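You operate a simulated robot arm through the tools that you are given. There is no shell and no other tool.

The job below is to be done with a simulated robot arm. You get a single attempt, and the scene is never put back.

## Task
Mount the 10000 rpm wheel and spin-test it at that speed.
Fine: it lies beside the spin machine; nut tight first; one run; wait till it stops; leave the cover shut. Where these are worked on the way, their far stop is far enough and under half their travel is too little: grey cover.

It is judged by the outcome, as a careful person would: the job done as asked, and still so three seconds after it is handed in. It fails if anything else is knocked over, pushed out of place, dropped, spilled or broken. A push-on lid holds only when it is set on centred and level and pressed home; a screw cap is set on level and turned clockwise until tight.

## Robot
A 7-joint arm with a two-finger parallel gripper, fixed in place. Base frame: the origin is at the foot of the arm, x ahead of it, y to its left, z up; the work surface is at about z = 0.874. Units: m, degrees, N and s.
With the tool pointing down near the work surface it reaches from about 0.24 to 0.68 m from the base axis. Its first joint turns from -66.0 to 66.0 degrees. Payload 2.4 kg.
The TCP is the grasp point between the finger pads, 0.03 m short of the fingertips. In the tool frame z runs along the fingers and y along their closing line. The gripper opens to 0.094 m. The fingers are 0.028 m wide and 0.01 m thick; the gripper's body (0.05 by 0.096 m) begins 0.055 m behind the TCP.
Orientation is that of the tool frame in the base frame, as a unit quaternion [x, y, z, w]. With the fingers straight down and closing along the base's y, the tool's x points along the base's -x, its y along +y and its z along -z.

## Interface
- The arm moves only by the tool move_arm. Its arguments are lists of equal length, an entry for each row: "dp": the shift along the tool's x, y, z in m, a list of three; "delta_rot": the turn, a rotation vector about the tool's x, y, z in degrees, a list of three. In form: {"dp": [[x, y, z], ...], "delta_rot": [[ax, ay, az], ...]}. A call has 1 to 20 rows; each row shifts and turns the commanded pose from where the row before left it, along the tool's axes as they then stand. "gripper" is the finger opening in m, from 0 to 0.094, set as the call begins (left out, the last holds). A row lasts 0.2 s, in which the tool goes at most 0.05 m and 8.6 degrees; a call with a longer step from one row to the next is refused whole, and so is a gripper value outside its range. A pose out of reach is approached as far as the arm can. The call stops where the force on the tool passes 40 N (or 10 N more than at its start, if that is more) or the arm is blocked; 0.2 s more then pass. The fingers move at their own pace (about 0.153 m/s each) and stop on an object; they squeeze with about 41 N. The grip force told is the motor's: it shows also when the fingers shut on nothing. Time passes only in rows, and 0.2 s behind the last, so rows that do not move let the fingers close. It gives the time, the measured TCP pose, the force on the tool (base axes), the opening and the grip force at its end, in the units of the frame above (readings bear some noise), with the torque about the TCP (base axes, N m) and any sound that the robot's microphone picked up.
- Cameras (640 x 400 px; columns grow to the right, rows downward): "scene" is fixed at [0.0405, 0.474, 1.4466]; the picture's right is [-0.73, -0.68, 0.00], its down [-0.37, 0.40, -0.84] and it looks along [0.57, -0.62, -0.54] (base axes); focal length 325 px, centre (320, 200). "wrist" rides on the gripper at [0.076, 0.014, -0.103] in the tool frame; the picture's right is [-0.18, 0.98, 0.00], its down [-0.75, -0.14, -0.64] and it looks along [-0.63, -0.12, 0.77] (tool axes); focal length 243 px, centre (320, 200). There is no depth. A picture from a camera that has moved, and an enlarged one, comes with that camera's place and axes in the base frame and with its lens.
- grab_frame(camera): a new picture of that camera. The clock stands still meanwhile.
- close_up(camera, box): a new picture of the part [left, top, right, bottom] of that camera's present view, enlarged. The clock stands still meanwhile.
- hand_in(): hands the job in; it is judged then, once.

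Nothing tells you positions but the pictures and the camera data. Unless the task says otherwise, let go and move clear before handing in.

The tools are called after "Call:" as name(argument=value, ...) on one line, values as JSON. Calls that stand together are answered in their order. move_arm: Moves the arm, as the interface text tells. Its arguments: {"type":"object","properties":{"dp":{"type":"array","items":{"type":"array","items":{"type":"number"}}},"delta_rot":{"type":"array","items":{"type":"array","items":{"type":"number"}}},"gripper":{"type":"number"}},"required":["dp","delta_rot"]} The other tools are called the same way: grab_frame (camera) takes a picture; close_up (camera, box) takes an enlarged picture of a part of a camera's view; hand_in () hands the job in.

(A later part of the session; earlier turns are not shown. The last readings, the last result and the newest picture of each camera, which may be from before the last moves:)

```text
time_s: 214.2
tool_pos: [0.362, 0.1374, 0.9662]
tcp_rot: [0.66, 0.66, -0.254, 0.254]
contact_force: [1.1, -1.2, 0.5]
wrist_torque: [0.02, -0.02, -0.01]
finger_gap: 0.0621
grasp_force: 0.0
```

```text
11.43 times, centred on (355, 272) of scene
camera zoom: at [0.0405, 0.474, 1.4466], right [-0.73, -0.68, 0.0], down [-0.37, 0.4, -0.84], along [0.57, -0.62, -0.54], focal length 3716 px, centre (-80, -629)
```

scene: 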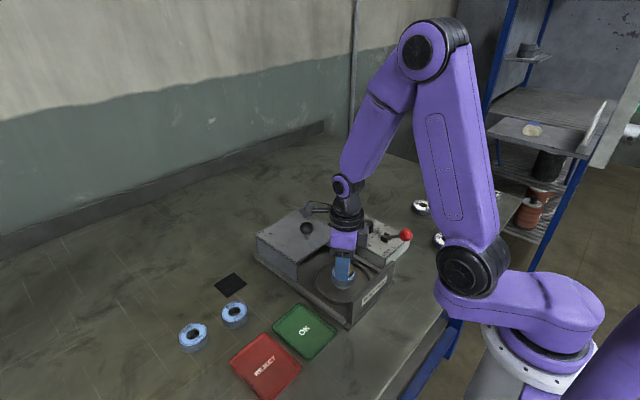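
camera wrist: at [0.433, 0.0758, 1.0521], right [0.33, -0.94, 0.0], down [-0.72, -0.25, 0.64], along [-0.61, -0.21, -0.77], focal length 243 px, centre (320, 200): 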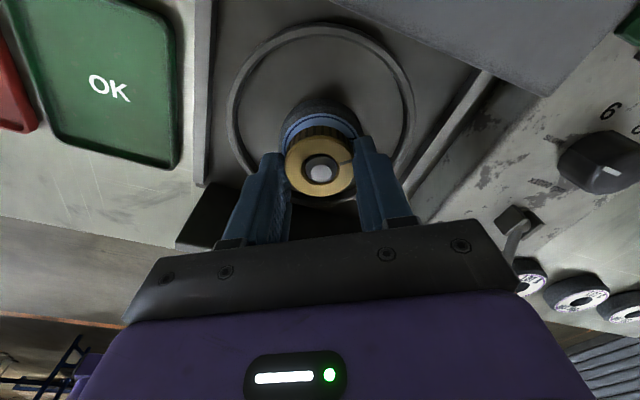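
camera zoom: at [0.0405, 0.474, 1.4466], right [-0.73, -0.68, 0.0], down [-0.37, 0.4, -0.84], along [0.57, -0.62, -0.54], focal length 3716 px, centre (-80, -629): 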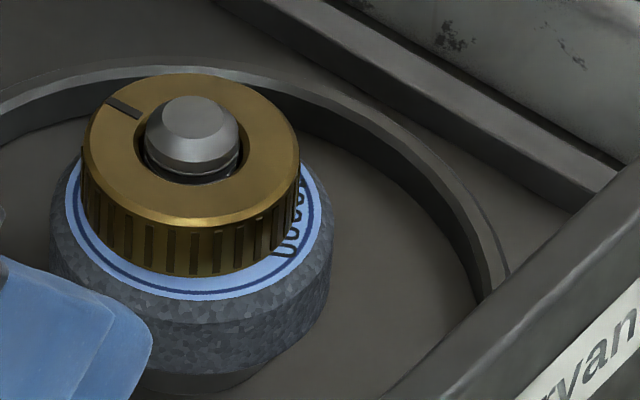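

The nut has not come down in 1.4 turns; it rests on the wheel, and turning there does nothing, so the thread never started properly. I'll go back, grip the nut and see if it lifts off, so I can start it again from the shaft tip while turning.

Call:
move_arm(dp=[[-0.03, 0, -0.002], [-0.03, 0, -0.001], [-0.03, 0, 0], [-0.03, 0, 0], [0, 0, 0], [0, 0, 0], [0, 0, 0], [0, 0, 0], [0, 0, 0], [0, 0, 0]], delta_rot=[[0, 0, 0], [0, 0, 0], [0, 0, 0], [0, 0, 0], [0, 7, 0], [0, 7, 0], [0, 7, 0], [0, 7, 0], [0, 7, 0], [0, 7, 0]])

Call:
move_arm(dp=[[0, 0, 0], [0, 0, 0], [0, 0, 0], [0, 0, 0], [0, 0, 0], [0, 0, 0], [0, 0, 0], [0, 0, 0], [0, 0, 0], [0, 0, 0], [0, 0, 0], [0, 0, 0.03], [0, 0, 0.035], [0, 0, 0.032], [0, 0, 0.003]], delta_rot=[[0, 0, -8], [0, 0, -8], [0, 0, -8], [0, 0, -8], [0, 0, -8], [0, 0, -8], [0, 0, -8], [0, 0, -8], [0, 0, -8], [0, 0, -8], [0, 0, -8], [0, 0, 0], [0, 0, 0], [0, 0, 0], [0, 0, 0]])

Call:
close_up(camera="wrist", box=[260, 100, 380, 220])

```text
time_s: 216.4
tool_pos: [0.3606, 0.0495, 1.0485]
tcp_rot: [0.708, 0.706, -0.001, 0.0]
contact_force: [-0.3, -0.4, 0.1]
wrist_torque: [0.0, 0.0, 0.01]
finger_gap: 0.062
grasp_force: 0.1
```

```text
time_s: 219.6
tool_pos: [0.3586, 0.0525, 0.9475]
tcp_rot: [0.017, 1.0, -0.001, 0.0]
contact_force: [0.5, 0.6, 0.2]
wrist_torque: [-0.01, 0.01, 0.0]
finger_gap: 0.0619
grasp_force: 0.1
```

```text
3.33 times, centred on (320, 160) of wrist
camera zoom: at [0.2837, 0.0687, 1.0503], right [0.22, 0.98, 0.0], down [0.75, -0.17, 0.64], along [0.63, -0.14, -0.77], focal length 809 px, centre (320, 333)
```

zoom: 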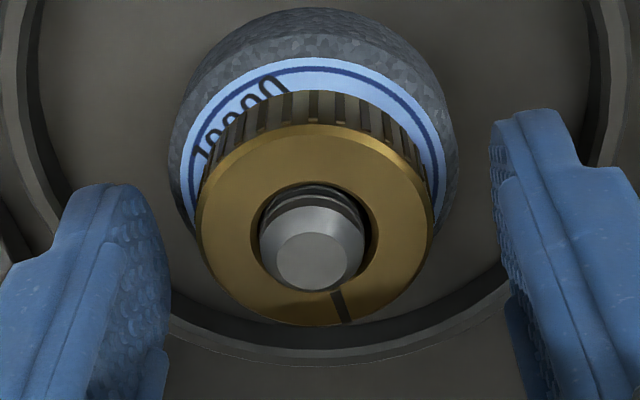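

Call:
move_arm(dp=[[0, -0.001, 0], [0, 0, 0], [0, 0, 0]], delta_rot=[[0, 0, 0], [0, 0, 0], [0, 0, 0]], gripper=0.03)

Call:
move_arm(dp=[[0, 0, -0.001], [0, 0, -0.001], [0, 0, -0.001], [0, 0, 0]], delta_rot=[[0, 0, 0], [0, 0, 0], [0, 0, 0], [0, 0, 0]])

Call:
move_arm(dp=[[0, 0, -0.001], [0, 0, 0]], delta_rot=[[0, 0, 0], [0, 0, 0]])

Call:
move_arm(dp=[[0, 0, -0.001], [0, 0, 0]], delta_rot=[[0, 0, 0], [0, 0, 0]])

Call:
close_up(camera="wrist", box=[260, 100, 380, 220])

Call:
close_up(camera="scene", box=[335, 250, 380, 290])

```text
time_s: 220.4
tool_pos: [0.3592, 0.0511, 0.9478]
tcp_rot: [0.018, 1.0, -0.002, 0.0]
contact_force: [0.4, -0.2, 0.2]
wrist_torque: [-0.04, -0.01, 0.0]
finger_gap: 0.0409
grasp_force: 41.4
```

```text
time_s: 221.4
tool_pos: [0.3589, 0.0499, 0.9497]
tcp_rot: [0.018, 1.0, -0.002, -0.001]
contact_force: [1.2, 1.1, -21.6]
wrist_torque: [0.06, 0.04, 0.01]
finger_gap: 0.041
grasp_force: 41.4
```

```text
time_s: 222.0
tool_pos: [0.3591, 0.0495, 0.9513]
tcp_rot: [0.019, 1.0, -0.002, -0.001]
contact_force: [0.0, 0.0, -29.7]
wrist_torque: [-0.01, 0.0, -0.04]
finger_gap: 0.0409
grasp_force: 41.0
```

```text
time_s: 222.6
tool_pos: [0.3589, 0.0492, 0.9529]
tcp_rot: [0.018, 1.0, -0.001, -0.001]
contact_force: [-0.5, 0.0, -29.7]
wrist_torque: [0.02, 0.04, 0.03]
finger_gap: 0.0408
grasp_force: 41.0
```

```text
3.33 times, centred on (320, 160) of wrist
camera zoom: at [0.2844, 0.0671, 1.0563], right [0.22, 0.98, 0.0], down [0.75, -0.17, 0.64], along [0.63, -0.14, -0.77], focal length 809 px, centre (320, 333)
```

zoom: 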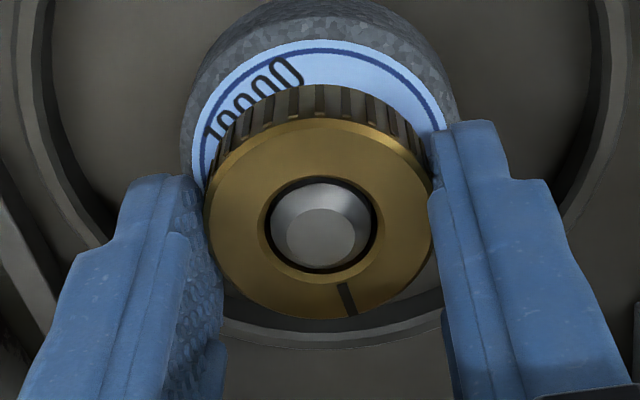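

```text
10.00 times, centred on (358, 270) of scene
camera zoom: at [0.0409, 0.4741, 1.4466], right [-0.73, -0.68, 0.0], down [-0.37, 0.4, -0.84], along [0.57, -0.62, -0.54], focal length 3251 px, centre (-55, -500)
```

zoom: 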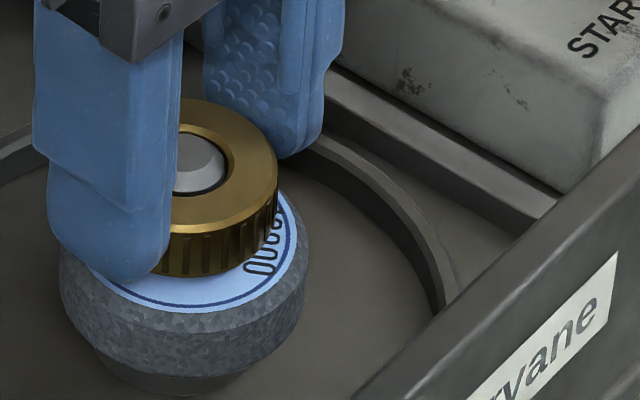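

The nut lifts about 5 mm against a force that levels off at 30 N, so the thread isn't really locked. I'll draw it fully off and restart the threading carefully from the top.

Call:
move_arm(dp=[[0, 0, -0.002], [0, 0, 0]], delta_rot=[[0, 0, 0], [0, 0, 0]])

Call:
close_up(camera="wrist", box=[260, 100, 380, 220])

Call:
move_arm(dp=[[0, 0, -0.002], [0, 0, 0]], delta_rot=[[0, 0, 0], [0, 0, 0]])

Call:
close_up(camera="wrist", box=[260, 100, 380, 220])

```text
time_s: 223.2
tool_pos: [0.3604, 0.049, 0.9559]
tcp_rot: [0.018, 1.0, -0.002, -0.001]
contact_force: [0.0, 0.2, -23.7]
wrist_torque: [0.0, 0.01, 0.0]
finger_gap: 0.041
grasp_force: 41.0
```

```text
3.33 times, centred on (320, 160) of wrist
camera zoom: at [0.2849, 0.0669, 1.0586], right [0.22, 0.98, 0.0], down [0.75, -0.17, 0.64], along [0.63, -0.14, -0.77], focal length 809 px, centre (320, 333)
```

zoom: 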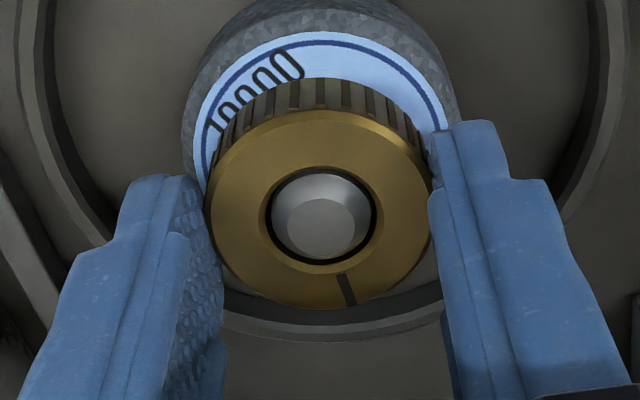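

```text
time_s: 223.8
tool_pos: [0.3599, 0.0497, 0.9567]
tcp_rot: [0.018, 1.0, -0.002, 0.0]
contact_force: [-0.2, -0.3, -29.6]
wrist_torque: [-0.01, 0.02, -0.01]
finger_gap: 0.0408
grasp_force: 40.9
```

```text
3.33 times, centred on (320, 160) of wrist
camera zoom: at [0.2848, 0.0672, 1.0605], right [0.22, 0.98, 0.0], down [0.75, -0.17, 0.64], along [0.62, -0.14, -0.77], focal length 809 px, centre (320, 333)
```

zoom: 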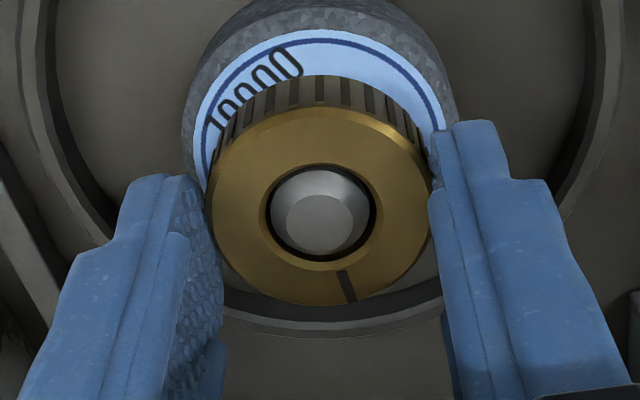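

My fingers slip at 30 N while the thread holds the nut, so it is truly engaged, and perhaps the shaft simply turns along with it. I'll relieve the pull and watch the facets of the shaft tip closely while turning a little.

Call:
move_arm(dp=[[0, 0, 0.002], [0, 0, 0.0015], [0, 0, 0]], delta_rot=[[0, 0, 0], [0, 0, 0], [0, 0, 0]])

Call:
close_up(camera="wrist", box=[300, 145, 340, 170])

Call:
move_arm(dp=[[0, 0, 0], [0, 0, 0]], delta_rot=[[0, 0, 5], [0, 0, 0]])

Call:
close_up(camera="wrist", box=[300, 145, 340, 170])

```text
time_s: 224.6
tool_pos: [0.3601, 0.0501, 0.9546]
tcp_rot: [0.018, 1.0, -0.001, 0.0]
contact_force: [-2.8, -0.1, 0.5]
wrist_torque: [0.05, 0.13, 0.03]
finger_gap: 0.041
grasp_force: 40.9
```

```text
16.00 times, centred on (320, 158) of wrist
camera zoom: at [0.2845, 0.0665, 1.0572], right [0.22, 0.98, 0.0], down [0.75, -0.17, 0.64], along [0.63, -0.14, -0.77], focal length 3882 px, centre (320, 880)
```

zoom: 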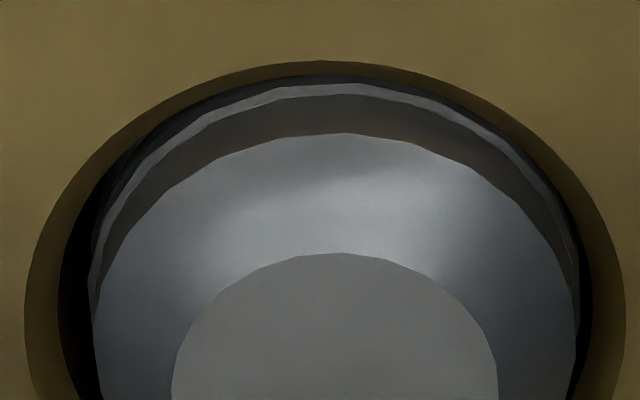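

```text
time_s: 225.2
tool_pos: [0.3605, 0.0493, 0.954]
tcp_rot: [0.063, 0.998, -0.001, 0.0]
contact_force: [-0.2, 0.1, -1.2]
wrist_torque: [-0.05, 0.06, 0.0]
finger_gap: 0.0409
grasp_force: 40.8
```

```text
16.00 times, centred on (320, 158) of wrist
camera zoom: at [0.2862, 0.0733, 1.0571], right [0.31, 0.95, 0.0], down [0.73, -0.23, 0.64], along [0.61, -0.2, -0.77], focal length 3882 px, centre (320, 880)
```

zoom: 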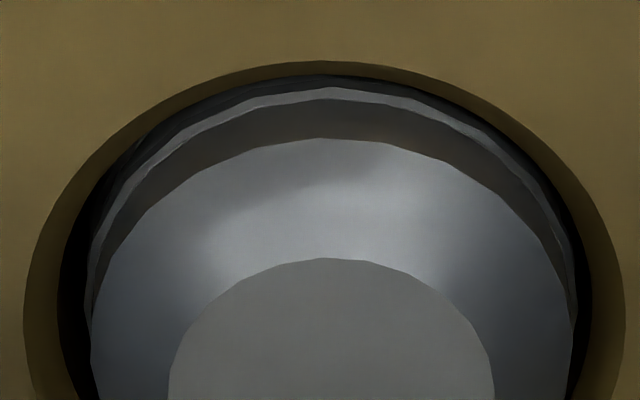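

The tip facets rotate in the view exactly as a fixed shaft should, so the shaft is static and the nut does turn on it. Now I'll turn clockwise from this zero-force state and watch both force and the tip's position in the bore.

Call:
move_arm(dp=[[0, 0, 0], [0, 0, 0], [0, 0, 0], [0, 0, 0], [0, 0, 0], [0, 0, 0], [0, 0, 0]], delta_rot=[[0, 0, 8], [0, 0, 8], [0, 0, 8], [0, 0, 8], [0, 0, 8], [0, 0, 0], [0, 0, 0]])

Call:
close_up(camera="wrist", box=[280, 130, 360, 190])

Call:
move_arm(dp=[[0, 0, 0], [0, 0, 0], [0, 0, 0], [0, 0, 0], [0, 0, 0], [0, 0, 0], [0, 0, 0]], delta_rot=[[0, 0, 8], [0, 0, 8], [0, 0, 8], [0, 0, 8], [0, 0, 8], [0, 0, 0], [0, 0, 0]])

Call:
close_up(camera="wrist", box=[280, 130, 360, 190])

Call:
move_arm(dp=[[0, 0, 0], [0, 0, 0], [0, 0, 0], [0, 0, 0], [0, 0, 0], [0, 0, 0], [0, 0, 0]], delta_rot=[[0, 0, 8], [0, 0, 8], [0, 0, 8], [0, 0, 8], [0, 0, 8], [0, 0, 0], [0, 0, 0]])

Call:
move_arm(dp=[[0, 0, 0], [0, 0, 0], [0, 0, 0], [0, 0, 0], [0, 0, 0], [0, 0, 0], [0, 0, 0]], delta_rot=[[0, 0, 8], [0, 0, 8], [0, 0, 8], [0, 0, 8], [0, 0, 8], [0, 0, 0], [0, 0, 0]])

Call:
close_up(camera="wrist", box=[280, 130, 360, 190])

```text
time_s: 226.8
tool_pos: [0.36, 0.0491, 0.9548]
tcp_rot: [0.399, 0.917, -0.001, -0.001]
contact_force: [-2.2, 8.4, -0.4]
wrist_torque: [0.32, 0.08, -0.02]
finger_gap: 0.0411
grasp_force: 41.2
```

```text
6.67 times, centred on (320, 160) of wrist
camera zoom: at [0.3188, 0.1152, 1.057], right [0.85, 0.53, 0.0], down [0.41, -0.65, 0.64], along [0.34, -0.54, -0.77], focal length 1618 px, centre (320, 467)
```

zoom: 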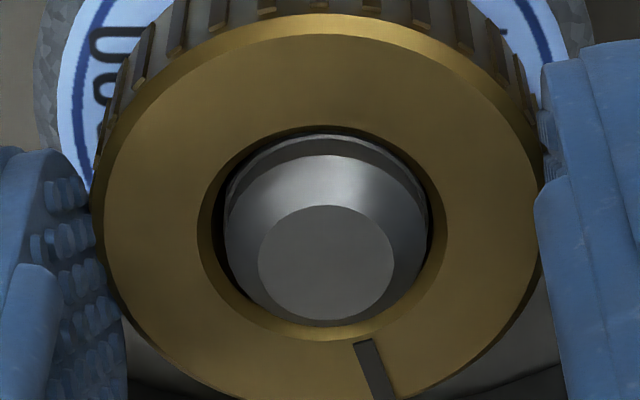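

```text
time_s: 228.4
tool_pos: [0.36, 0.0509, 0.953]
tcp_rot: [0.69, 0.724, -0.001, 0.0]
contact_force: [-3.8, 14.9, 1.9]
wrist_torque: [0.56, 0.13, -0.01]
finger_gap: 0.0408
grasp_force: 41.3
```

```text
6.67 times, centred on (320, 160) of wrist
camera zoom: at [0.3711, 0.1267, 1.0563], right [0.99, -0.14, 0.0], down [-0.1, -0.76, 0.64], along [-0.09, -0.64, -0.77], focal length 1618 px, centre (320, 467)
```

zoom: 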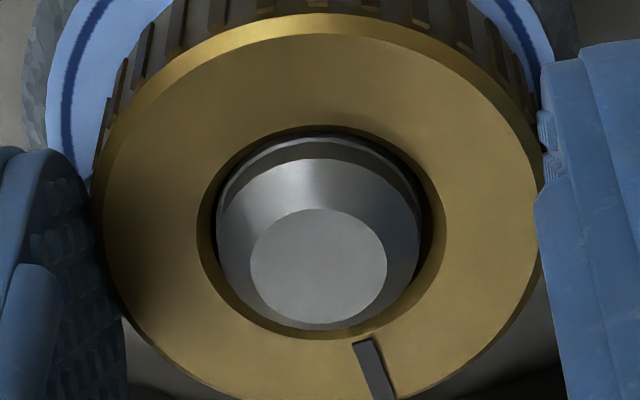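

```text
time_s: 230.0
tool_pos: [0.3596, 0.0494, 0.9539]
tcp_rot: [0.895, 0.446, -0.001, 0.002]
contact_force: [0.1, 22.9, -2.2]
wrist_torque: [0.92, -0.03, 0.02]
finger_gap: 0.0409
grasp_force: 41.1
```

```text
time_s: 231.6
tool_pos: [0.3595, 0.0485, 0.9536]
tcp_rot: [0.994, 0.112, -0.001, 0.003]
contact_force: [1.5, 8.5, 1.4]
wrist_torque: [0.33, -0.02, 0.02]
finger_gap: 0.0413
grasp_force: 41.0
```

```text
6.67 times, centred on (320, 160) of wrist
camera zoom: at [0.4379, 0.0521, 1.0565], right [0.04, -1.0, 0.0], down [-0.77, -0.03, 0.64], along [-0.64, -0.03, -0.77], focal length 1618 px, centre (320, 467)
```

zoom: 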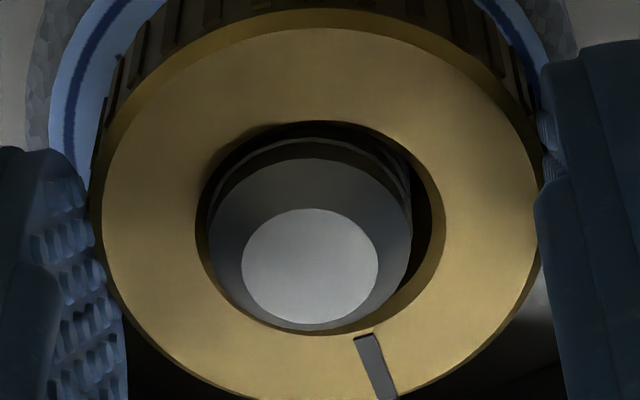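

Still no rotation–height coupling that I can feel. Before judging, the machine's two lamps and display might tell readiness, so I'll reseat the nut with one more pressed clockwise stroke, then look at the panel.

Call:
move_arm(dp=[[0, 0, 0], [0, 0, 0], [0, 0, 0], [0, 0, 0], [0, 0, 0], [0, 0, 0], [0, 0, 0], [0, 0, 0], [0, 0, 0], [0, 0, 0], [0, 0, 0], [0, 0, 0], [0, 0, 0], [0, 0, 0], [0, 0, 0], [0, 0, 0], [0, 0, 0], [0, 0, 0], [0, 0, 0], [0, 0, 0]], delta_rot=[[0, 0, 0], [0, 0, 0], [0, 0, -8], [0, 0, -8], [0, 0, -8], [0, 0, -8], [0, 0, -8], [0, 0, -8], [0, 0, -8], [0, 0, -8], [0, 0, -8], [0, 0, -8], [0, 0, -8], [0, 0, -8], [0, 0, -8], [0, 0, -8], [0, 0, -8], [0, 0, -8], [0, 0, -8], [0, 0, -8]], gripper=0.062)

Call:
move_arm(dp=[[0, 0, 0], [0, 0, 0], [0, 0, 0], [0, 0, 0], [0, 0, 0], [0, 0, 0], [0, 0, 0], [0, 0, 0], [0, 0, 0], [0, 0, 0], [0, 0, 0], [0, 0, 0], [0, 0, 0], [0, 0, 0], [0, 0, 0], [0, 0, 0], [0, 0, 0], [0, 0, 0], [0, 0, 0], [0, 0, 0]], delta_rot=[[0, 0, -8], [0, 0, -8], [0, 0, -8], [0, 0, -8], [0, 0, -8], [0, 0, -8], [0, 0, -8], [0, 0, -8], [0, 0, -8], [0, 0, -8], [0, 0, -8], [0, 0, -8], [0, 0, -8], [0, 0, -8], [0, 0, -8], [0, 0, -8], [0, 0, -8], [0, 0, -8], [0, 0, -8], [0, 0, 0]])

Call:
close_up(camera="scene", box=[335, 255, 375, 290])

Call:
close_up(camera="wrist", box=[260, 100, 380, 220])

```text
time_s: 235.8
tool_pos: [0.3608, 0.0494, 0.9536]
tcp_rot: [0.198, 0.98, -0.001, -0.001]
contact_force: [-0.7, 0.4, 0.4]
wrist_torque: [-0.02, 0.03, 0.02]
finger_gap: 0.062
grasp_force: 0.0
```

```text
time_s: 240.0
tool_pos: [0.3606, 0.0496, 0.9533]
tcp_rot: [0.903, -0.431, 0.0, 0.001]
contact_force: [0.4, 0.0, -0.1]
wrist_torque: [0.02, 0.0, -0.05]
finger_gap: 0.062
grasp_force: 0.0
```

```text
11.43 times, centred on (355, 272) of scene
camera zoom: at [0.0405, 0.474, 1.4466], right [-0.73, -0.68, 0.0], down [-0.37, 0.4, -0.84], along [0.57, -0.62, -0.54], focal length 3716 px, centre (-80, -629)
```

zoom: 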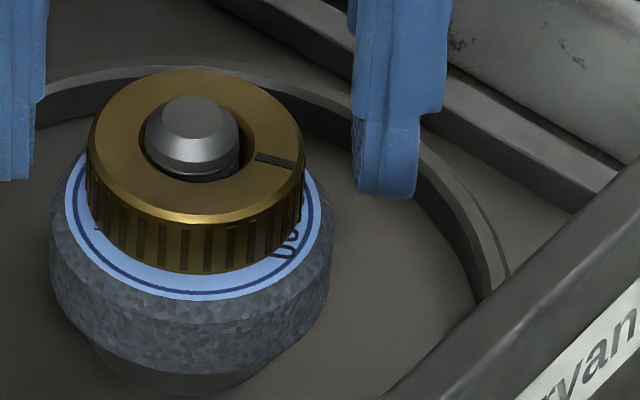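

```text
3.33 times, centred on (320, 160) of wrist
camera zoom: at [0.3975, -0.0189, 1.057], right [-0.88, -0.48, 0.0], down [-0.36, 0.68, 0.64], along [-0.31, 0.56, -0.77], focal length 809 px, centre (320, 333)
```

zoom: 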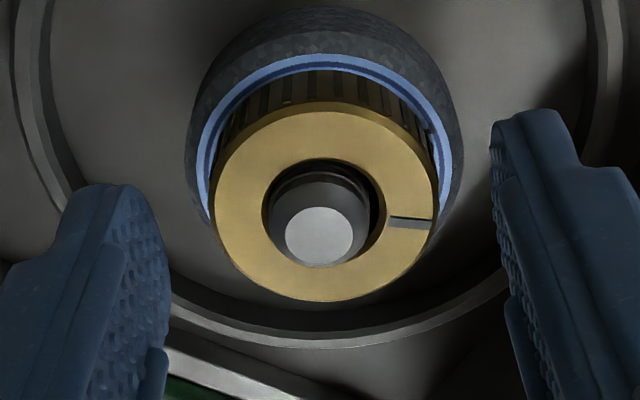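

The nut stays wherever I leave it sideways, so it isn't clamped. To learn whether rotation counts at all, I'll unscrew it: anticlockwise strokes with a slight upward pull, checking when the hold lets go.

Call:
move_arm(dp=[[0, 0, 0.002], [0, 0, 0.002], [0, 0, 0], [0, 0, 0], [0, 0, 0], [0, 0, 0], [0, 0, 0], [0, 0, 0], [0, 0, 0], [0, 0, 0], [0, 0, 0], [0, 0, 0], [0, 0, 0], [0, 0, 0], [0, 0, 0], [0, 0, 0], [0, 0, 0], [0, 0, 0], [0, 0, 0], [0, 0, 0]], delta_rot=[[0, 0, 8], [0, 0, 8], [0, 0, 8], [0, 0, 8], [0, 0, 8], [0, 0, 8], [0, 0, 8], [0, 0, 8], [0, 0, 8], [0, 0, 8], [0, 0, 8], [0, 0, 8], [0, 0, 8], [0, 0, 8], [0, 0, 8], [0, 0, 8], [0, 0, 8], [0, 0, 8], [0, 0, 8], [0, 0, 8]])

Call:
move_arm(dp=[[0, 0, 0], [0, 0, 0], [0, 0, 0], [0, 0, 0], [0, 0, 0], [0, 0, 0], [0, 0, 0], [0, 0, 0], [0, 0, 0], [0, 0, 0], [0, 0, 0], [0, 0, 0], [0, 0, 0], [0, 0, 0], [0, 0, 0], [0, 0, 0], [0, 0, 0]], delta_rot=[[0, 0, 8], [0, 0, 8], [0, 0, 8], [0, 0, 8], [0, 0, 8], [0, 0, 8], [0, 0, 8], [0, 0, 8], [0, 0, 8], [0, 0, 8], [0, 0, 8], [0, 0, 8], [0, 0, 8], [0, 0, 8], [0, 0, 8], [0, 0, 8], [0, 0, 0]])

Call:
move_arm(dp=[[0, 0, 0], [0, 0, 0], [0, 0, 0]], delta_rot=[[0, 0, 0], [0, 0, 0], [0, 0, 0]], gripper=0.03)

Call:
move_arm(dp=[[0, 0, -0.001], [0, 0, -0.001], [0, 0, 0]], delta_rot=[[0, 0, 0], [0, 0, 0], [0, 0, 0]])

Call:
move_arm(dp=[[0, 0, 0], [0, 0, 0], [0, 0, 0], [0, 0, 0], [0, 0, 0], [0, 0, 0], [0, 0, 0], [0, 0, 0], [0, 0, 0], [0, 0, 0], [0, 0, 0]], delta_rot=[[0, 0, -8], [0, 0, -8], [0, 0, -8], [0, 0, -8], [0, 0, -8], [0, 0, -8], [0, 0, -8], [0, 0, -8], [0, 0, -8], [0, 0, -8], [0, 0, 0]])

Call:
move_arm(dp=[[0, 0, 0], [0, 0, 0], [0, 0, 0], [0, 0, 0], [0, 0, 0], [0, 0, 0], [0, 0, 0], [0, 0, 0], [0, 0, 0], [0, 0, 0], [0, 0, 0]], delta_rot=[[0, 0, -8], [0, 0, -8], [0, 0, -8], [0, 0, -8], [0, 0, -8], [0, 0, -8], [0, 0, -8], [0, 0, -8], [0, 0, -8], [0, 0, -8], [0, 0, 0]])

Call:
move_arm(dp=[[0, 0, 0], [0, 0, 0], [0, 0, 0], [0, 0, 0], [0, 0, 0], [0, 0, 0], [0, 0, 0], [0, 0, 0], [0, 0, 0], [0, 0, 0], [0, 0, 0]], delta_rot=[[0, 0, -8], [0, 0, -8], [0, 0, -8], [0, 0, -8], [0, 0, -8], [0, 0, -8], [0, 0, -8], [0, 0, -8], [0, 0, -8], [0, 0, -8], [0, 0, 0]])

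```text
time_s: 244.2
tool_pos: [0.3595, 0.0492, 0.9493]
tcp_rot: [0.27, 0.963, -0.002, 0.0]
contact_force: [-0.2, 0.0, -0.5]
wrist_torque: [-0.03, -0.01, -0.01]
finger_gap: 0.0619
grasp_force: 0.1
```

```text
time_s: 247.8
tool_pos: [0.3601, 0.0491, 0.9498]
tcp_rot: [0.984, 0.181, -0.001, 0.001]
contact_force: [-0.4, 1.0, 0.9]
wrist_torque: [-0.02, -0.01, 0.01]
finger_gap: 0.0622
grasp_force: 0.0
```

```text
time_s: 248.6
tool_pos: [0.3599, 0.0486, 0.9504]
tcp_rot: [0.983, 0.182, -0.001, 0.001]
contact_force: [-0.3, 0.9, -0.2]
wrist_torque: [0.08, 0.02, -0.02]
finger_gap: 0.0412
grasp_force: 40.9
```

```text
time_s: 249.4
tool_pos: [0.3603, 0.0486, 0.9522]
tcp_rot: [0.983, 0.182, -0.002, 0.001]
contact_force: [-0.6, 0.2, -8.8]
wrist_torque: [-0.03, 0.0, -0.01]
finger_gap: 0.0408
grasp_force: 40.9
```

```text
time_s: 251.8
tool_pos: [0.3597, 0.0486, 0.9519]
tcp_rot: [0.636, 0.772, -0.001, 0.0]
contact_force: [2.9, 3.8, -5.0]
wrist_torque: [0.09, -0.1, 0.0]
finger_gap: 0.0406
grasp_force: 40.7
```

```text
time_s: 254.2
tool_pos: [0.3605, 0.0485, 0.9511]
tcp_rot: [-0.008, 1.0, -0.001, -0.001]
contact_force: [0.5, -0.4, 0.0]
wrist_torque: [0.01, 0.01, 0.02]
finger_gap: 0.041
grasp_force: 41.2
```

```text
time_s: 256.6
tool_pos: [0.3586, 0.0499, 0.9512]
tcp_rot: [-0.649, 0.761, -0.001, -0.002]
contact_force: [0.4, 0.6, 0.1]
wrist_torque: [0.01, 0.0, 0.02]
finger_gap: 0.041
grasp_force: 40.8
```

Now there is a clear response: under an 8.8 N pull, turning anticlockwise eased it steadily to zero. I'll turn back clockwise over the same range and see whether the pull returns.

Call:
move_arm(dp=[[0, 0, 0], [0, 0, 0], [0, 0, 0], [0, 0, 0], [0, 0, 0], [0, 0, 0], [0, 0, 0], [0, 0, 0], [0, 0, 0], [0, 0, 0], [0, 0, 0]], delta_rot=[[0, 0, 8], [0, 0, 8], [0, 0, 8], [0, 0, 8], [0, 0, 8], [0, 0, 8], [0, 0, 8], [0, 0, 8], [0, 0, 8], [0, 0, 8], [0, 0, 0]])

Call:
move_arm(dp=[[0, 0, 0], [0, 0, 0], [0, 0, 0], [0, 0, 0], [0, 0, 0], [0, 0, 0], [0, 0, 0], [0, 0, 0], [0, 0, 0], [0, 0, 0], [0, 0, 0]], delta_rot=[[0, 0, 8], [0, 0, 8], [0, 0, 8], [0, 0, 8], [0, 0, 8], [0, 0, 8], [0, 0, 8], [0, 0, 8], [0, 0, 8], [0, 0, 8], [0, 0, 0]])

Call:
move_arm(dp=[[0, 0, 0], [0, 0, 0], [0, 0, 0], [0, 0, 0], [0, 0, 0], [0, 0, 0], [0, 0, 0], [0, 0, 0], [0, 0, 0], [0, 0, 0], [0, 0, 0]], delta_rot=[[0, 0, 8], [0, 0, 8], [0, 0, 8], [0, 0, 8], [0, 0, 8], [0, 0, 8], [0, 0, 8], [0, 0, 8], [0, 0, 8], [0, 0, 8], [0, 0, 0]])

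```text
time_s: 259.0
tool_pos: [0.3599, 0.0493, 0.9517]
tcp_rot: [-0.006, 1.0, 0.0, -0.001]
contact_force: [-0.2, 0.0, -8.6]
wrist_torque: [0.0, 0.0, 0.02]
finger_gap: 0.0411
grasp_force: 41.0
```

```text
time_s: 261.4
tool_pos: [0.3594, 0.0493, 0.9521]
tcp_rot: [0.638, 0.77, -0.001, 0.0]
contact_force: [1.0, 7.3, -2.5]
wrist_torque: [0.29, -0.03, 0.03]
finger_gap: 0.0408
grasp_force: 41.2
```

```text
time_s: 263.8
tool_pos: [0.3598, 0.0502, 0.9522]
tcp_rot: [0.984, 0.18, 0.0, 0.001]
contact_force: [-0.1, 0.3, -2.8]
wrist_torque: [0.01, 0.04, 0.01]
finger_gap: 0.0411
grasp_force: 41.5
```

That explains it: the pull builds when turning clockwise (0 to -8.6 N in 80°), then vanishes as soon as a side force appears. So the thread drops out whenever the nut runs off-centre. Fitting the tip position in the views puts the axis about 0.8 mm further in +y, so I'll recentre there and centre the nut by gripping at two orthogonal angles.

Call:
move_arm(dp=[[0, 0, 0.002], [0, 0, 0]], delta_rot=[[0, 0, 0], [0, 0, 0]])

Call:
move_arm(dp=[[0, 0, 0], [0, 0, 0], [0.0003, -0.0008, 0], [0, 0, 0], [0, 0, 0], [0, 0, 0], [0, 0, 0], [0, 0, 0], [0, 0, 0], [0, 0, 0], [0, 0, 0], [0, 0, 0], [0, 0, 0], [0, 0, 0], [0, 0, 0], [0, 0, 0], [0, 0, 0], [0, 0, 0], [0, 0, 0], [0, 0, 0]], delta_rot=[[0, 0, 0], [0, 0, 0], [0, 0, 0], [0, 0, -8], [0, 0, -8], [0, 0, -8], [0, 0, -8], [0, 0, -8], [0, 0, -8], [0, 0, -8], [0, 0, -8], [0, 0, -8], [0, 0, -8], [0, 0, -8], [0, 0, -8], [0, 0, -8], [0, 0, -8], [0, 0, -8], [0, 0, -8], [0, 0, -8]], gripper=0.062)

Call:
move_arm(dp=[[0, 0, 0], [0, 0, 0], [0, 0, 0], [0, 0, 0], [0, 0, 0], [0, 0, 0], [0, 0, 0], [0, 0, 0], [0, 0, 0], [0, 0, 0], [0, 0, 0], [0, 0, 0], [0, 0, 0], [0, 0, 0], [0, 0, 0], [0, 0, 0], [0, 0, 0], [0, 0, 0], [0, 0, 0], [0, 0, 0]], delta_rot=[[0, 0, -8], [0, 0, -8], [0, 0, -8], [0, 0, -8], [0, 0, -8], [0, 0, -8], [0, 0, -8], [0, 0, -8], [0, 0, -8], [0, 0, -8], [0, 0, -8], [0, 0, -8], [0, 0, -8], [0, 0, -8], [0, 0, -8], [0, 0, -8], [0, 0, -8], [0, 0, -8], [0, 0, 0], [0, 0, 0]])

Call:
move_arm(dp=[[0, 0, 0], [0, 0, 0], [0, 0, 0]], delta_rot=[[0, 0, 0], [0, 0, 0], [0, 0, 0]], gripper=0.03)

Call:
close_up(camera="wrist", box=[280, 130, 360, 190])

Call:
move_arm(dp=[[0, 0, 0], [0, 0, 0], [0, 0, 0], [0, 0, 0], [0, 0, 0], [0, 0, 0], [0, 0, 0], [0, 0, 0], [0, 0, 0], [0, 0, 0], [0, 0, 0], [0, 0, 0], [0, 0, 0], [0, 0, 0]], delta_rot=[[0, 0, 0], [0, 0, 0], [0, 0, 8], [0, 0, 8], [0, 0, 8], [0, 0, 8], [0, 0, 8], [0, 0, 8], [0, 0, 8], [0, 0, 8], [0, 0, 8], [0, 0, 8], [0, 0, 8], [0, 0, 0]], gripper=0.062)

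Call:
move_arm(dp=[[0, 0, 0], [0, 0, 0], [0, 0, 0]], delta_rot=[[0, 0, 0], [0, 0, 0], [0, 0, 0]], gripper=0.03)

Call:
close_up(camera="wrist", box=[280, 130, 360, 190])

```text
time_s: 264.4
tool_pos: [0.36, 0.0499, 0.9507]
tcp_rot: [0.983, 0.181, -0.001, 0.001]
contact_force: [-1.1, -1.7, 11.4]
wrist_torque: [-0.02, 0.16, 0.02]
finger_gap: 0.041
grasp_force: 41.0
```

```text
time_s: 268.6
tool_pos: [0.3601, 0.0511, 0.9488]
tcp_rot: [0.198, 0.98, -0.002, 0.0]
contact_force: [0.5, -0.1, 0.3]
wrist_torque: [0.05, 0.0, 0.02]
finger_gap: 0.0621
grasp_force: 0.0
```

```text
time_s: 272.8
tool_pos: [0.3589, 0.0507, 0.9492]
tcp_rot: [0.87, -0.493, 0.0, 0.001]
contact_force: [0.0, 0.0, -0.2]
wrist_torque: [-0.04, 0.0, -0.03]
finger_gap: 0.062
grasp_force: 0.0
```

```text
time_s: 273.6
tool_pos: [0.3597, 0.051, 0.949]
tcp_rot: [0.87, -0.493, 0.0, 0.001]
contact_force: [0.4, 0.7, 0.2]
wrist_torque: [0.0, -0.01, 0.01]
finger_gap: 0.0409
grasp_force: 40.9
```

```text
6.67 times, centred on (320, 160) of wrist
camera zoom: at [0.3867, -0.0224, 1.0525], right [-0.94, -0.35, 0.0], down [-0.27, 0.72, 0.64], along [-0.22, 0.6, -0.77], focal length 1618 px, centre (320, 467)
```

zoom: 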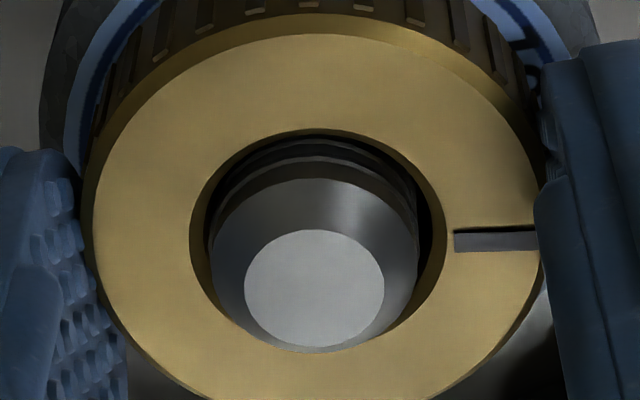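

```text
time_s: 276.6
tool_pos: [0.3606, 0.0496, 0.9506]
tcp_rot: [-0.281, 0.96, -0.002, 0.0]
contact_force: [-0.9, -0.1, 0.0]
wrist_torque: [-0.01, 0.02, 0.0]
finger_gap: 0.0619
grasp_force: 0.0
```

```text
time_s: 277.4
tool_pos: [0.3585, 0.0497, 0.9514]
tcp_rot: [-0.283, 0.959, -0.001, -0.001]
contact_force: [-0.6, 1.8, 2.6]
wrist_torque: [0.13, 0.04, -0.02]
finger_gap: 0.0408
grasp_force: 41.3
```

```text
6.67 times, centred on (320, 160) of wrist
camera zoom: at [0.2882, 0.0209, 1.0532], right [-0.38, 0.93, 0.0], down [0.71, 0.29, 0.64], along [0.59, 0.24, -0.77], focal length 1618 px, centre (320, 467)
```

zoom: 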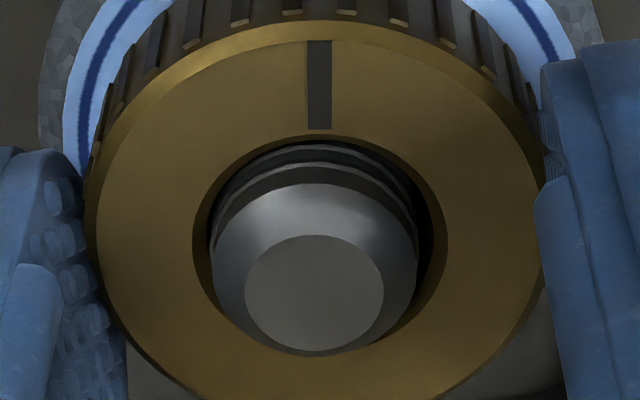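

Call:
move_arm(dp=[[0, 0, 0], [0, 0, 0], [0, 0, 0], [0, 0, 0], [0, 0, 0], [0, 0, 0], [0, 0, 0]], delta_rot=[[0, 0, 8], [0, 0, 8], [0, 0, 8], [0, 0, 8], [0, 0, 8], [0, 0, 5], [0, 0, 0]])

Call:
move_arm(dp=[[0, 0, 0], [0, 0, 0], [0, 0, 0], [0, 0, 0], [0, 0, 0], [0, 0, 0], [0, 0, 0]], delta_rot=[[0, 0, 8], [0, 0, 8], [0, 0, 8], [0, 0, 8], [0, 0, 8], [0, 0, 5], [0, 0, 0]])

Call:
close_up(camera="wrist", box=[280, 130, 360, 190])

```text
time_s: 279.0
tool_pos: [0.3599, 0.0508, 0.9506]
tcp_rot: [0.106, 0.994, -0.001, 0.0]
contact_force: [-0.2, -2.5, 7.1]
wrist_torque: [-0.12, 0.03, -0.04]
finger_gap: 0.0405
grasp_force: 41.0
```

```text
time_s: 280.6
tool_pos: [0.3598, 0.05, 0.95]
tcp_rot: [0.479, 0.878, -0.001, 0.0]
contact_force: [0.6, 0.1, 0.3]
wrist_torque: [0.04, 0.04, -0.03]
finger_gap: 0.041
grasp_force: 40.9
```

```text
6.67 times, centred on (320, 160) of wrist
camera zoom: at [0.3309, 0.122, 1.0528], right [0.93, 0.38, 0.0], down [0.29, -0.71, 0.64], along [0.24, -0.6, -0.77], focal length 1618 px, centre (320, 467)
```

zoom: 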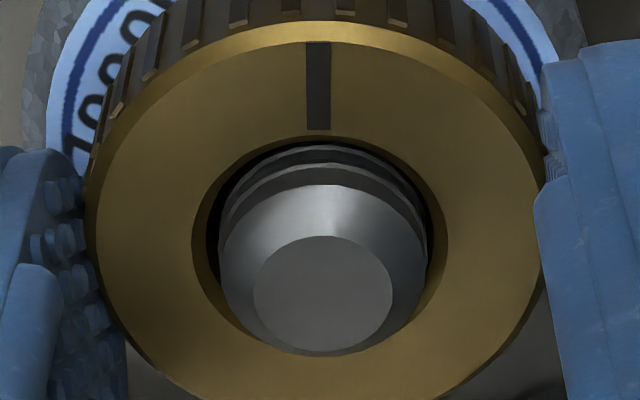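

Call:
move_arm(dp=[[-0.0004, 0.0003, -0.001], [0, 0, -0.001], [0, 0, 0]], delta_rot=[[0, 0, 0], [0, 0, 0], [0, 0, 0]])

Call:
move_arm(dp=[[0, 0, 0], [0, 0, 0], [0, 0, 0], [0, 0, 0]], delta_rot=[[0, 0, 8], [0, 0, 8], [0, 0, 8], [0, 0, 0]])

Call:
move_arm(dp=[[0, 0, 0], [0, 0, 0], [0, 0, 0], [0, 0, 0]], delta_rot=[[0, 0, 8], [0, 0, 8], [0, 0, 8], [0, 0, 0]])

Call:
move_arm(dp=[[0, 0, 0], [0, 0, 0], [0, 0, 0], [0, 0, 0]], delta_rot=[[0, 0, 8], [0, 0, 8], [0, 0, 8], [0, 0, 0]])

Call:
move_arm(dp=[[0, 0, 0], [0, 0, 0], [0, 0, 0], [0, 0, 0]], delta_rot=[[0, 0, 8], [0, 0, 8], [0, 0, 8], [0, 0, 0]])

Call:
close_up(camera="wrist", box=[280, 130, 360, 190])

```text
time_s: 281.4
tool_pos: [0.3599, 0.0493, 0.9524]
tcp_rot: [0.477, 0.879, -0.002, 0.0]
contact_force: [-0.3, -0.2, -8.3]
wrist_torque: [0.0, 0.01, 0.02]
finger_gap: 0.0408
grasp_force: 41.5
```

```text
time_s: 282.4
tool_pos: [0.3604, 0.049, 0.9508]
tcp_rot: [0.651, 0.759, -0.001, 0.001]
contact_force: [0.0, -0.4, -9.5]
wrist_torque: [-0.03, -0.02, -0.01]
finger_gap: 0.0409
grasp_force: 41.2
```

```text
time_s: 283.4
tool_pos: [0.3598, 0.0502, 0.9522]
tcp_rot: [0.795, 0.607, -0.002, 0.001]
contact_force: [-0.6, -0.5, -14.4]
wrist_torque: [-0.02, -0.04, 0.01]
finger_gap: 0.0406
grasp_force: 41.2
```

```text
time_s: 284.4
tool_pos: [0.3598, 0.051, 0.9514]
tcp_rot: [0.903, 0.429, 0.0, 0.0]
contact_force: [-0.3, 0.2, -10.2]
wrist_torque: [-0.01, 0.02, 0.03]
finger_gap: 0.041
grasp_force: 41.1
```

```text
time_s: 285.4
tool_pos: [0.3612, 0.0507, 0.951]
tcp_rot: [0.973, 0.232, -0.001, 0.0]
contact_force: [-0.4, 0.1, -11.2]
wrist_torque: [0.02, -0.01, 0.01]
finger_gap: 0.041
grasp_force: 41.4
```

```text
6.67 times, centred on (320, 160) of wrist
camera zoom: at [0.4354, 0.0716, 1.0549], right [0.28, -0.96, 0.0], down [-0.74, -0.21, 0.64], along [-0.62, -0.18, -0.77], focal length 1618 px, centre (320, 467)
```

zoom: 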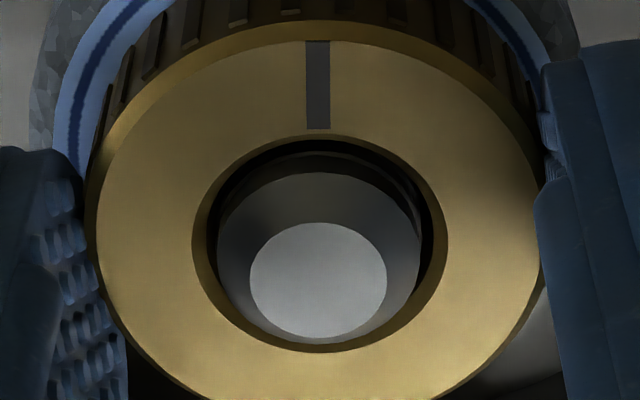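

Call:
move_arm(dp=[[0, 0, 0], [0, 0, 0], [0, 0, 0], [0, 0, 0], [0, 0, 0], [0, 0, 0], [0, 0, 0]], delta_rot=[[0, 0, -8], [0, 0, -8], [0, 0, -8], [0, 0, -8], [0, 0, -8], [0, 0, -8], [0, 0, 0]])

Call:
move_arm(dp=[[0, 0, 0], [0, 0, 0], [0, 0, 0], [0, 0, 0], [0, 0, 0], [0, 0, 0], [0, 0, 0]], delta_rot=[[0, 0, -8], [0, 0, -8], [0, 0, -8], [0, 0, -8], [0, 0, -8], [0, 0, -8], [0, 0, 0]])

Call:
move_arm(dp=[[0, 0, 0], [0, 0, 0], [0, 0, 0], [0, 0, 0], [0, 0, 0], [0, 0, 0], [0, 0, 0], [0, 0, 0], [0, 0, 0], [0, 0, 0], [0, 0, 0]], delta_rot=[[0, 0, -8], [0, 0, -8], [0, 0, -8], [0, 0, -8], [0, 0, -8], [0, 0, -8], [0, 0, -8], [0, 0, -8], [0, 0, -8], [0, 0, -8], [0, 0, 0]])

Call:
move_arm(dp=[[0, 0, 0], [0, 0, 0], [0, 0, 0], [0, 0, 0], [0, 0, 0], [0, 0, 0], [0, 0, 0], [0, 0, 0], [0, 0, 0], [0, 0, 0], [0, 0, 0]], delta_rot=[[0, 0, -8], [0, 0, -8], [0, 0, -8], [0, 0, -8], [0, 0, -8], [0, 0, -8], [0, 0, -8], [0, 0, -8], [0, 0, -8], [0, 0, -8], [0, 0, 0]])

Call:
close_up(camera="wrist", box=[280, 130, 360, 190])

```text
time_s: 287.0
tool_pos: [0.3605, 0.0502, 0.9515]
tcp_rot: [0.793, 0.609, -0.001, 0.001]
contact_force: [-0.5, 0.5, -8.7]
wrist_torque: [0.02, 0.0, -0.01]
finger_gap: 0.041
grasp_force: 40.5
```

```text
time_s: 288.6
tool_pos: [0.3601, 0.0505, 0.9525]
tcp_rot: [0.477, 0.879, -0.002, 0.0]
contact_force: [0.4, -0.5, -10.0]
wrist_torque: [0.01, 0.01, 0.01]
finger_gap: 0.041
grasp_force: 40.9
```

```text
time_s: 291.0
tool_pos: [0.361, 0.0499, 0.9512]
tcp_rot: [-0.199, 0.98, -0.001, -0.001]
contact_force: [-0.4, 0.3, -1.8]
wrist_torque: [0.01, 0.01, 0.0]
finger_gap: 0.041
grasp_force: 40.9
```

```text
time_s: 293.4
tool_pos: [0.3598, 0.0493, 0.9513]
tcp_rot: [0.783, -0.623, 0.001, 0.001]
contact_force: [0.4, -0.7, -0.2]
wrist_torque: [0.0, 0.03, 0.01]
finger_gap: 0.0409
grasp_force: 40.7
```

```text
6.67 times, centred on (320, 160) of wrist
camera zoom: at [0.3639, -0.028, 1.0549], right [-1.0, -0.04, 0.0], down [-0.03, 0.77, 0.64], along [-0.03, 0.64, -0.77], focal length 1618 px, centre (320, 467)
```

zoom: 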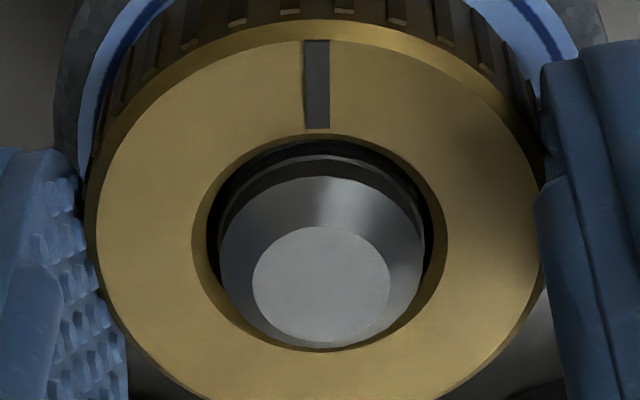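

With the nut well centred the behaviour is clear: anticlockwise loosens it, and clockwise brings the thread down to its seat. Now, centred and with no upward pull, I'll lower it onto the wheel and make a full clockwise stroke, watching torque.

Call:
move_arm(dp=[[0, 0, 0.001], [0, 0, 0.0012], [0, 0, 0]], delta_rot=[[0, 0, 0], [0, 0, 0], [0, 0, 0]])

Call:
move_arm(dp=[[0, 0, 0], [0, 0, 0], [0, 0, 0], [0, 0, 0], [0, 0, 0], [0, 0, 0], [0, 0, 0]], delta_rot=[[0, 0, 8], [0, 0, 8], [0, 0, 8], [0, 0, 8], [0, 0, 8], [0, 0, 8], [0, 0, 0]])

Call:
move_arm(dp=[[0, 0, 0], [0, 0, 0], [0, 0, 0], [0, 0, 0], [0, 0, 0], [0, 0, 0], [0, 0, 0]], delta_rot=[[0, 0, 8], [0, 0, 8], [0, 0, 8], [0, 0, 8], [0, 0, 8], [0, 0, 8], [0, 0, 0]])

Call:
move_arm(dp=[[0, 0, 0], [0, 0, 0], [0, 0, 0], [0, 0, 0], [0, 0, 0], [0, 0, 0], [0, 0, 0]], delta_rot=[[0, 0, 8], [0, 0, 8], [0, 0, 8], [0, 0, 8], [0, 0, 8], [0, 0, 8], [0, 0, 0]])

Call:
move_arm(dp=[[0, 0, 0], [0, 0, 0], [0, 0, 0], [0, 0, 0], [0, 0, 0], [0, 0, 0], [0, 0, 0]], delta_rot=[[0, 0, 8], [0, 0, 8], [0, 0, 8], [0, 0, 8], [0, 0, 8], [0, 0, 8], [0, 0, 0]])

Call:
move_arm(dp=[[0, 0, 0], [0, 0, 0], [0, 0, 0], [0, 0, 0], [0, 0, 0], [0, 0, 0], [0, 0, 0]], delta_rot=[[0, 0, 8], [0, 0, 8], [0, 0, 8], [0, 0, 8], [0, 0, 8], [0, 0, 8], [0, 0, 0]])

Call:
close_up(camera="wrist", box=[280, 130, 360, 190])

```text
time_s: 294.2
tool_pos: [0.3599, 0.0498, 0.9504]
tcp_rot: [0.782, -0.623, 0.0, 0.001]
contact_force: [-1.6, -1.6, 13.7]
wrist_torque: [-0.12, -0.02, 0.01]
finger_gap: 0.041
grasp_force: 40.7
```

```text
time_s: 295.8
tool_pos: [0.3604, 0.0508, 0.9483]
tcp_rot: [-0.46, 0.888, -0.001, -0.002]
contact_force: [-1.8, 0.8, 3.5]
wrist_torque: [0.04, 0.07, 0.02]
finger_gap: 0.0408
grasp_force: 41.0
```

```text
time_s: 297.4
tool_pos: [0.3594, 0.0496, 0.9498]
tcp_rot: [-0.06, 0.998, -0.001, -0.001]
contact_force: [-0.2, 0.9, -1.9]
wrist_torque: [-0.01, 0.03, 0.01]
finger_gap: 0.0408
grasp_force: 41.1
```

```text
time_s: 299.0
tool_pos: [0.3611, 0.051, 0.9495]
tcp_rot: [0.353, 0.936, -0.001, 0.001]
contact_force: [0.2, -0.2, -1.6]
wrist_torque: [0.02, 0.01, -0.01]
finger_gap: 0.041
grasp_force: 41.0
```

```text
time_s: 300.6
tool_pos: [0.36, 0.0502, 0.9494]
tcp_rot: [0.702, 0.712, -0.001, 0.001]
contact_force: [-0.3, 0.1, -0.9]
wrist_torque: [-0.02, 0.01, -0.01]
finger_gap: 0.0409
grasp_force: 41.0
```

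```text
time_s: 302.2
tool_pos: [0.3602, 0.0496, 0.9485]
tcp_rot: [0.931, 0.365, -0.001, 0.001]
contact_force: [-0.8, 0.4, -1.0]
wrist_torque: [0.01, 0.03, -0.02]
finger_gap: 0.0408
grasp_force: 41.5
```

```text
6.67 times, centred on (320, 160) of wrist
camera zoom: at [0.4266, 0.0912, 1.0528], right [0.53, -0.85, 0.0], down [-0.65, -0.41, 0.64], along [-0.54, -0.34, -0.77], focal length 1618 px, centre (320, 467)
```

zoom: 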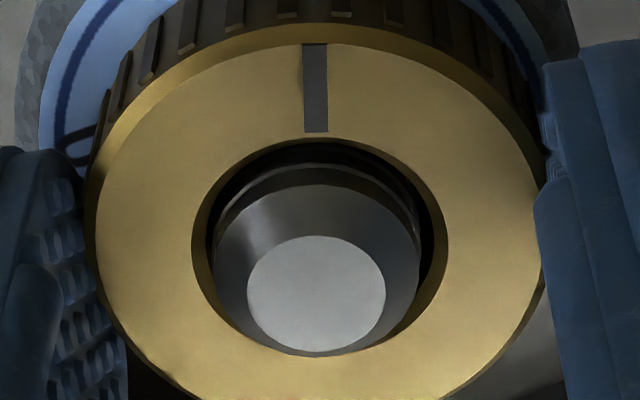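

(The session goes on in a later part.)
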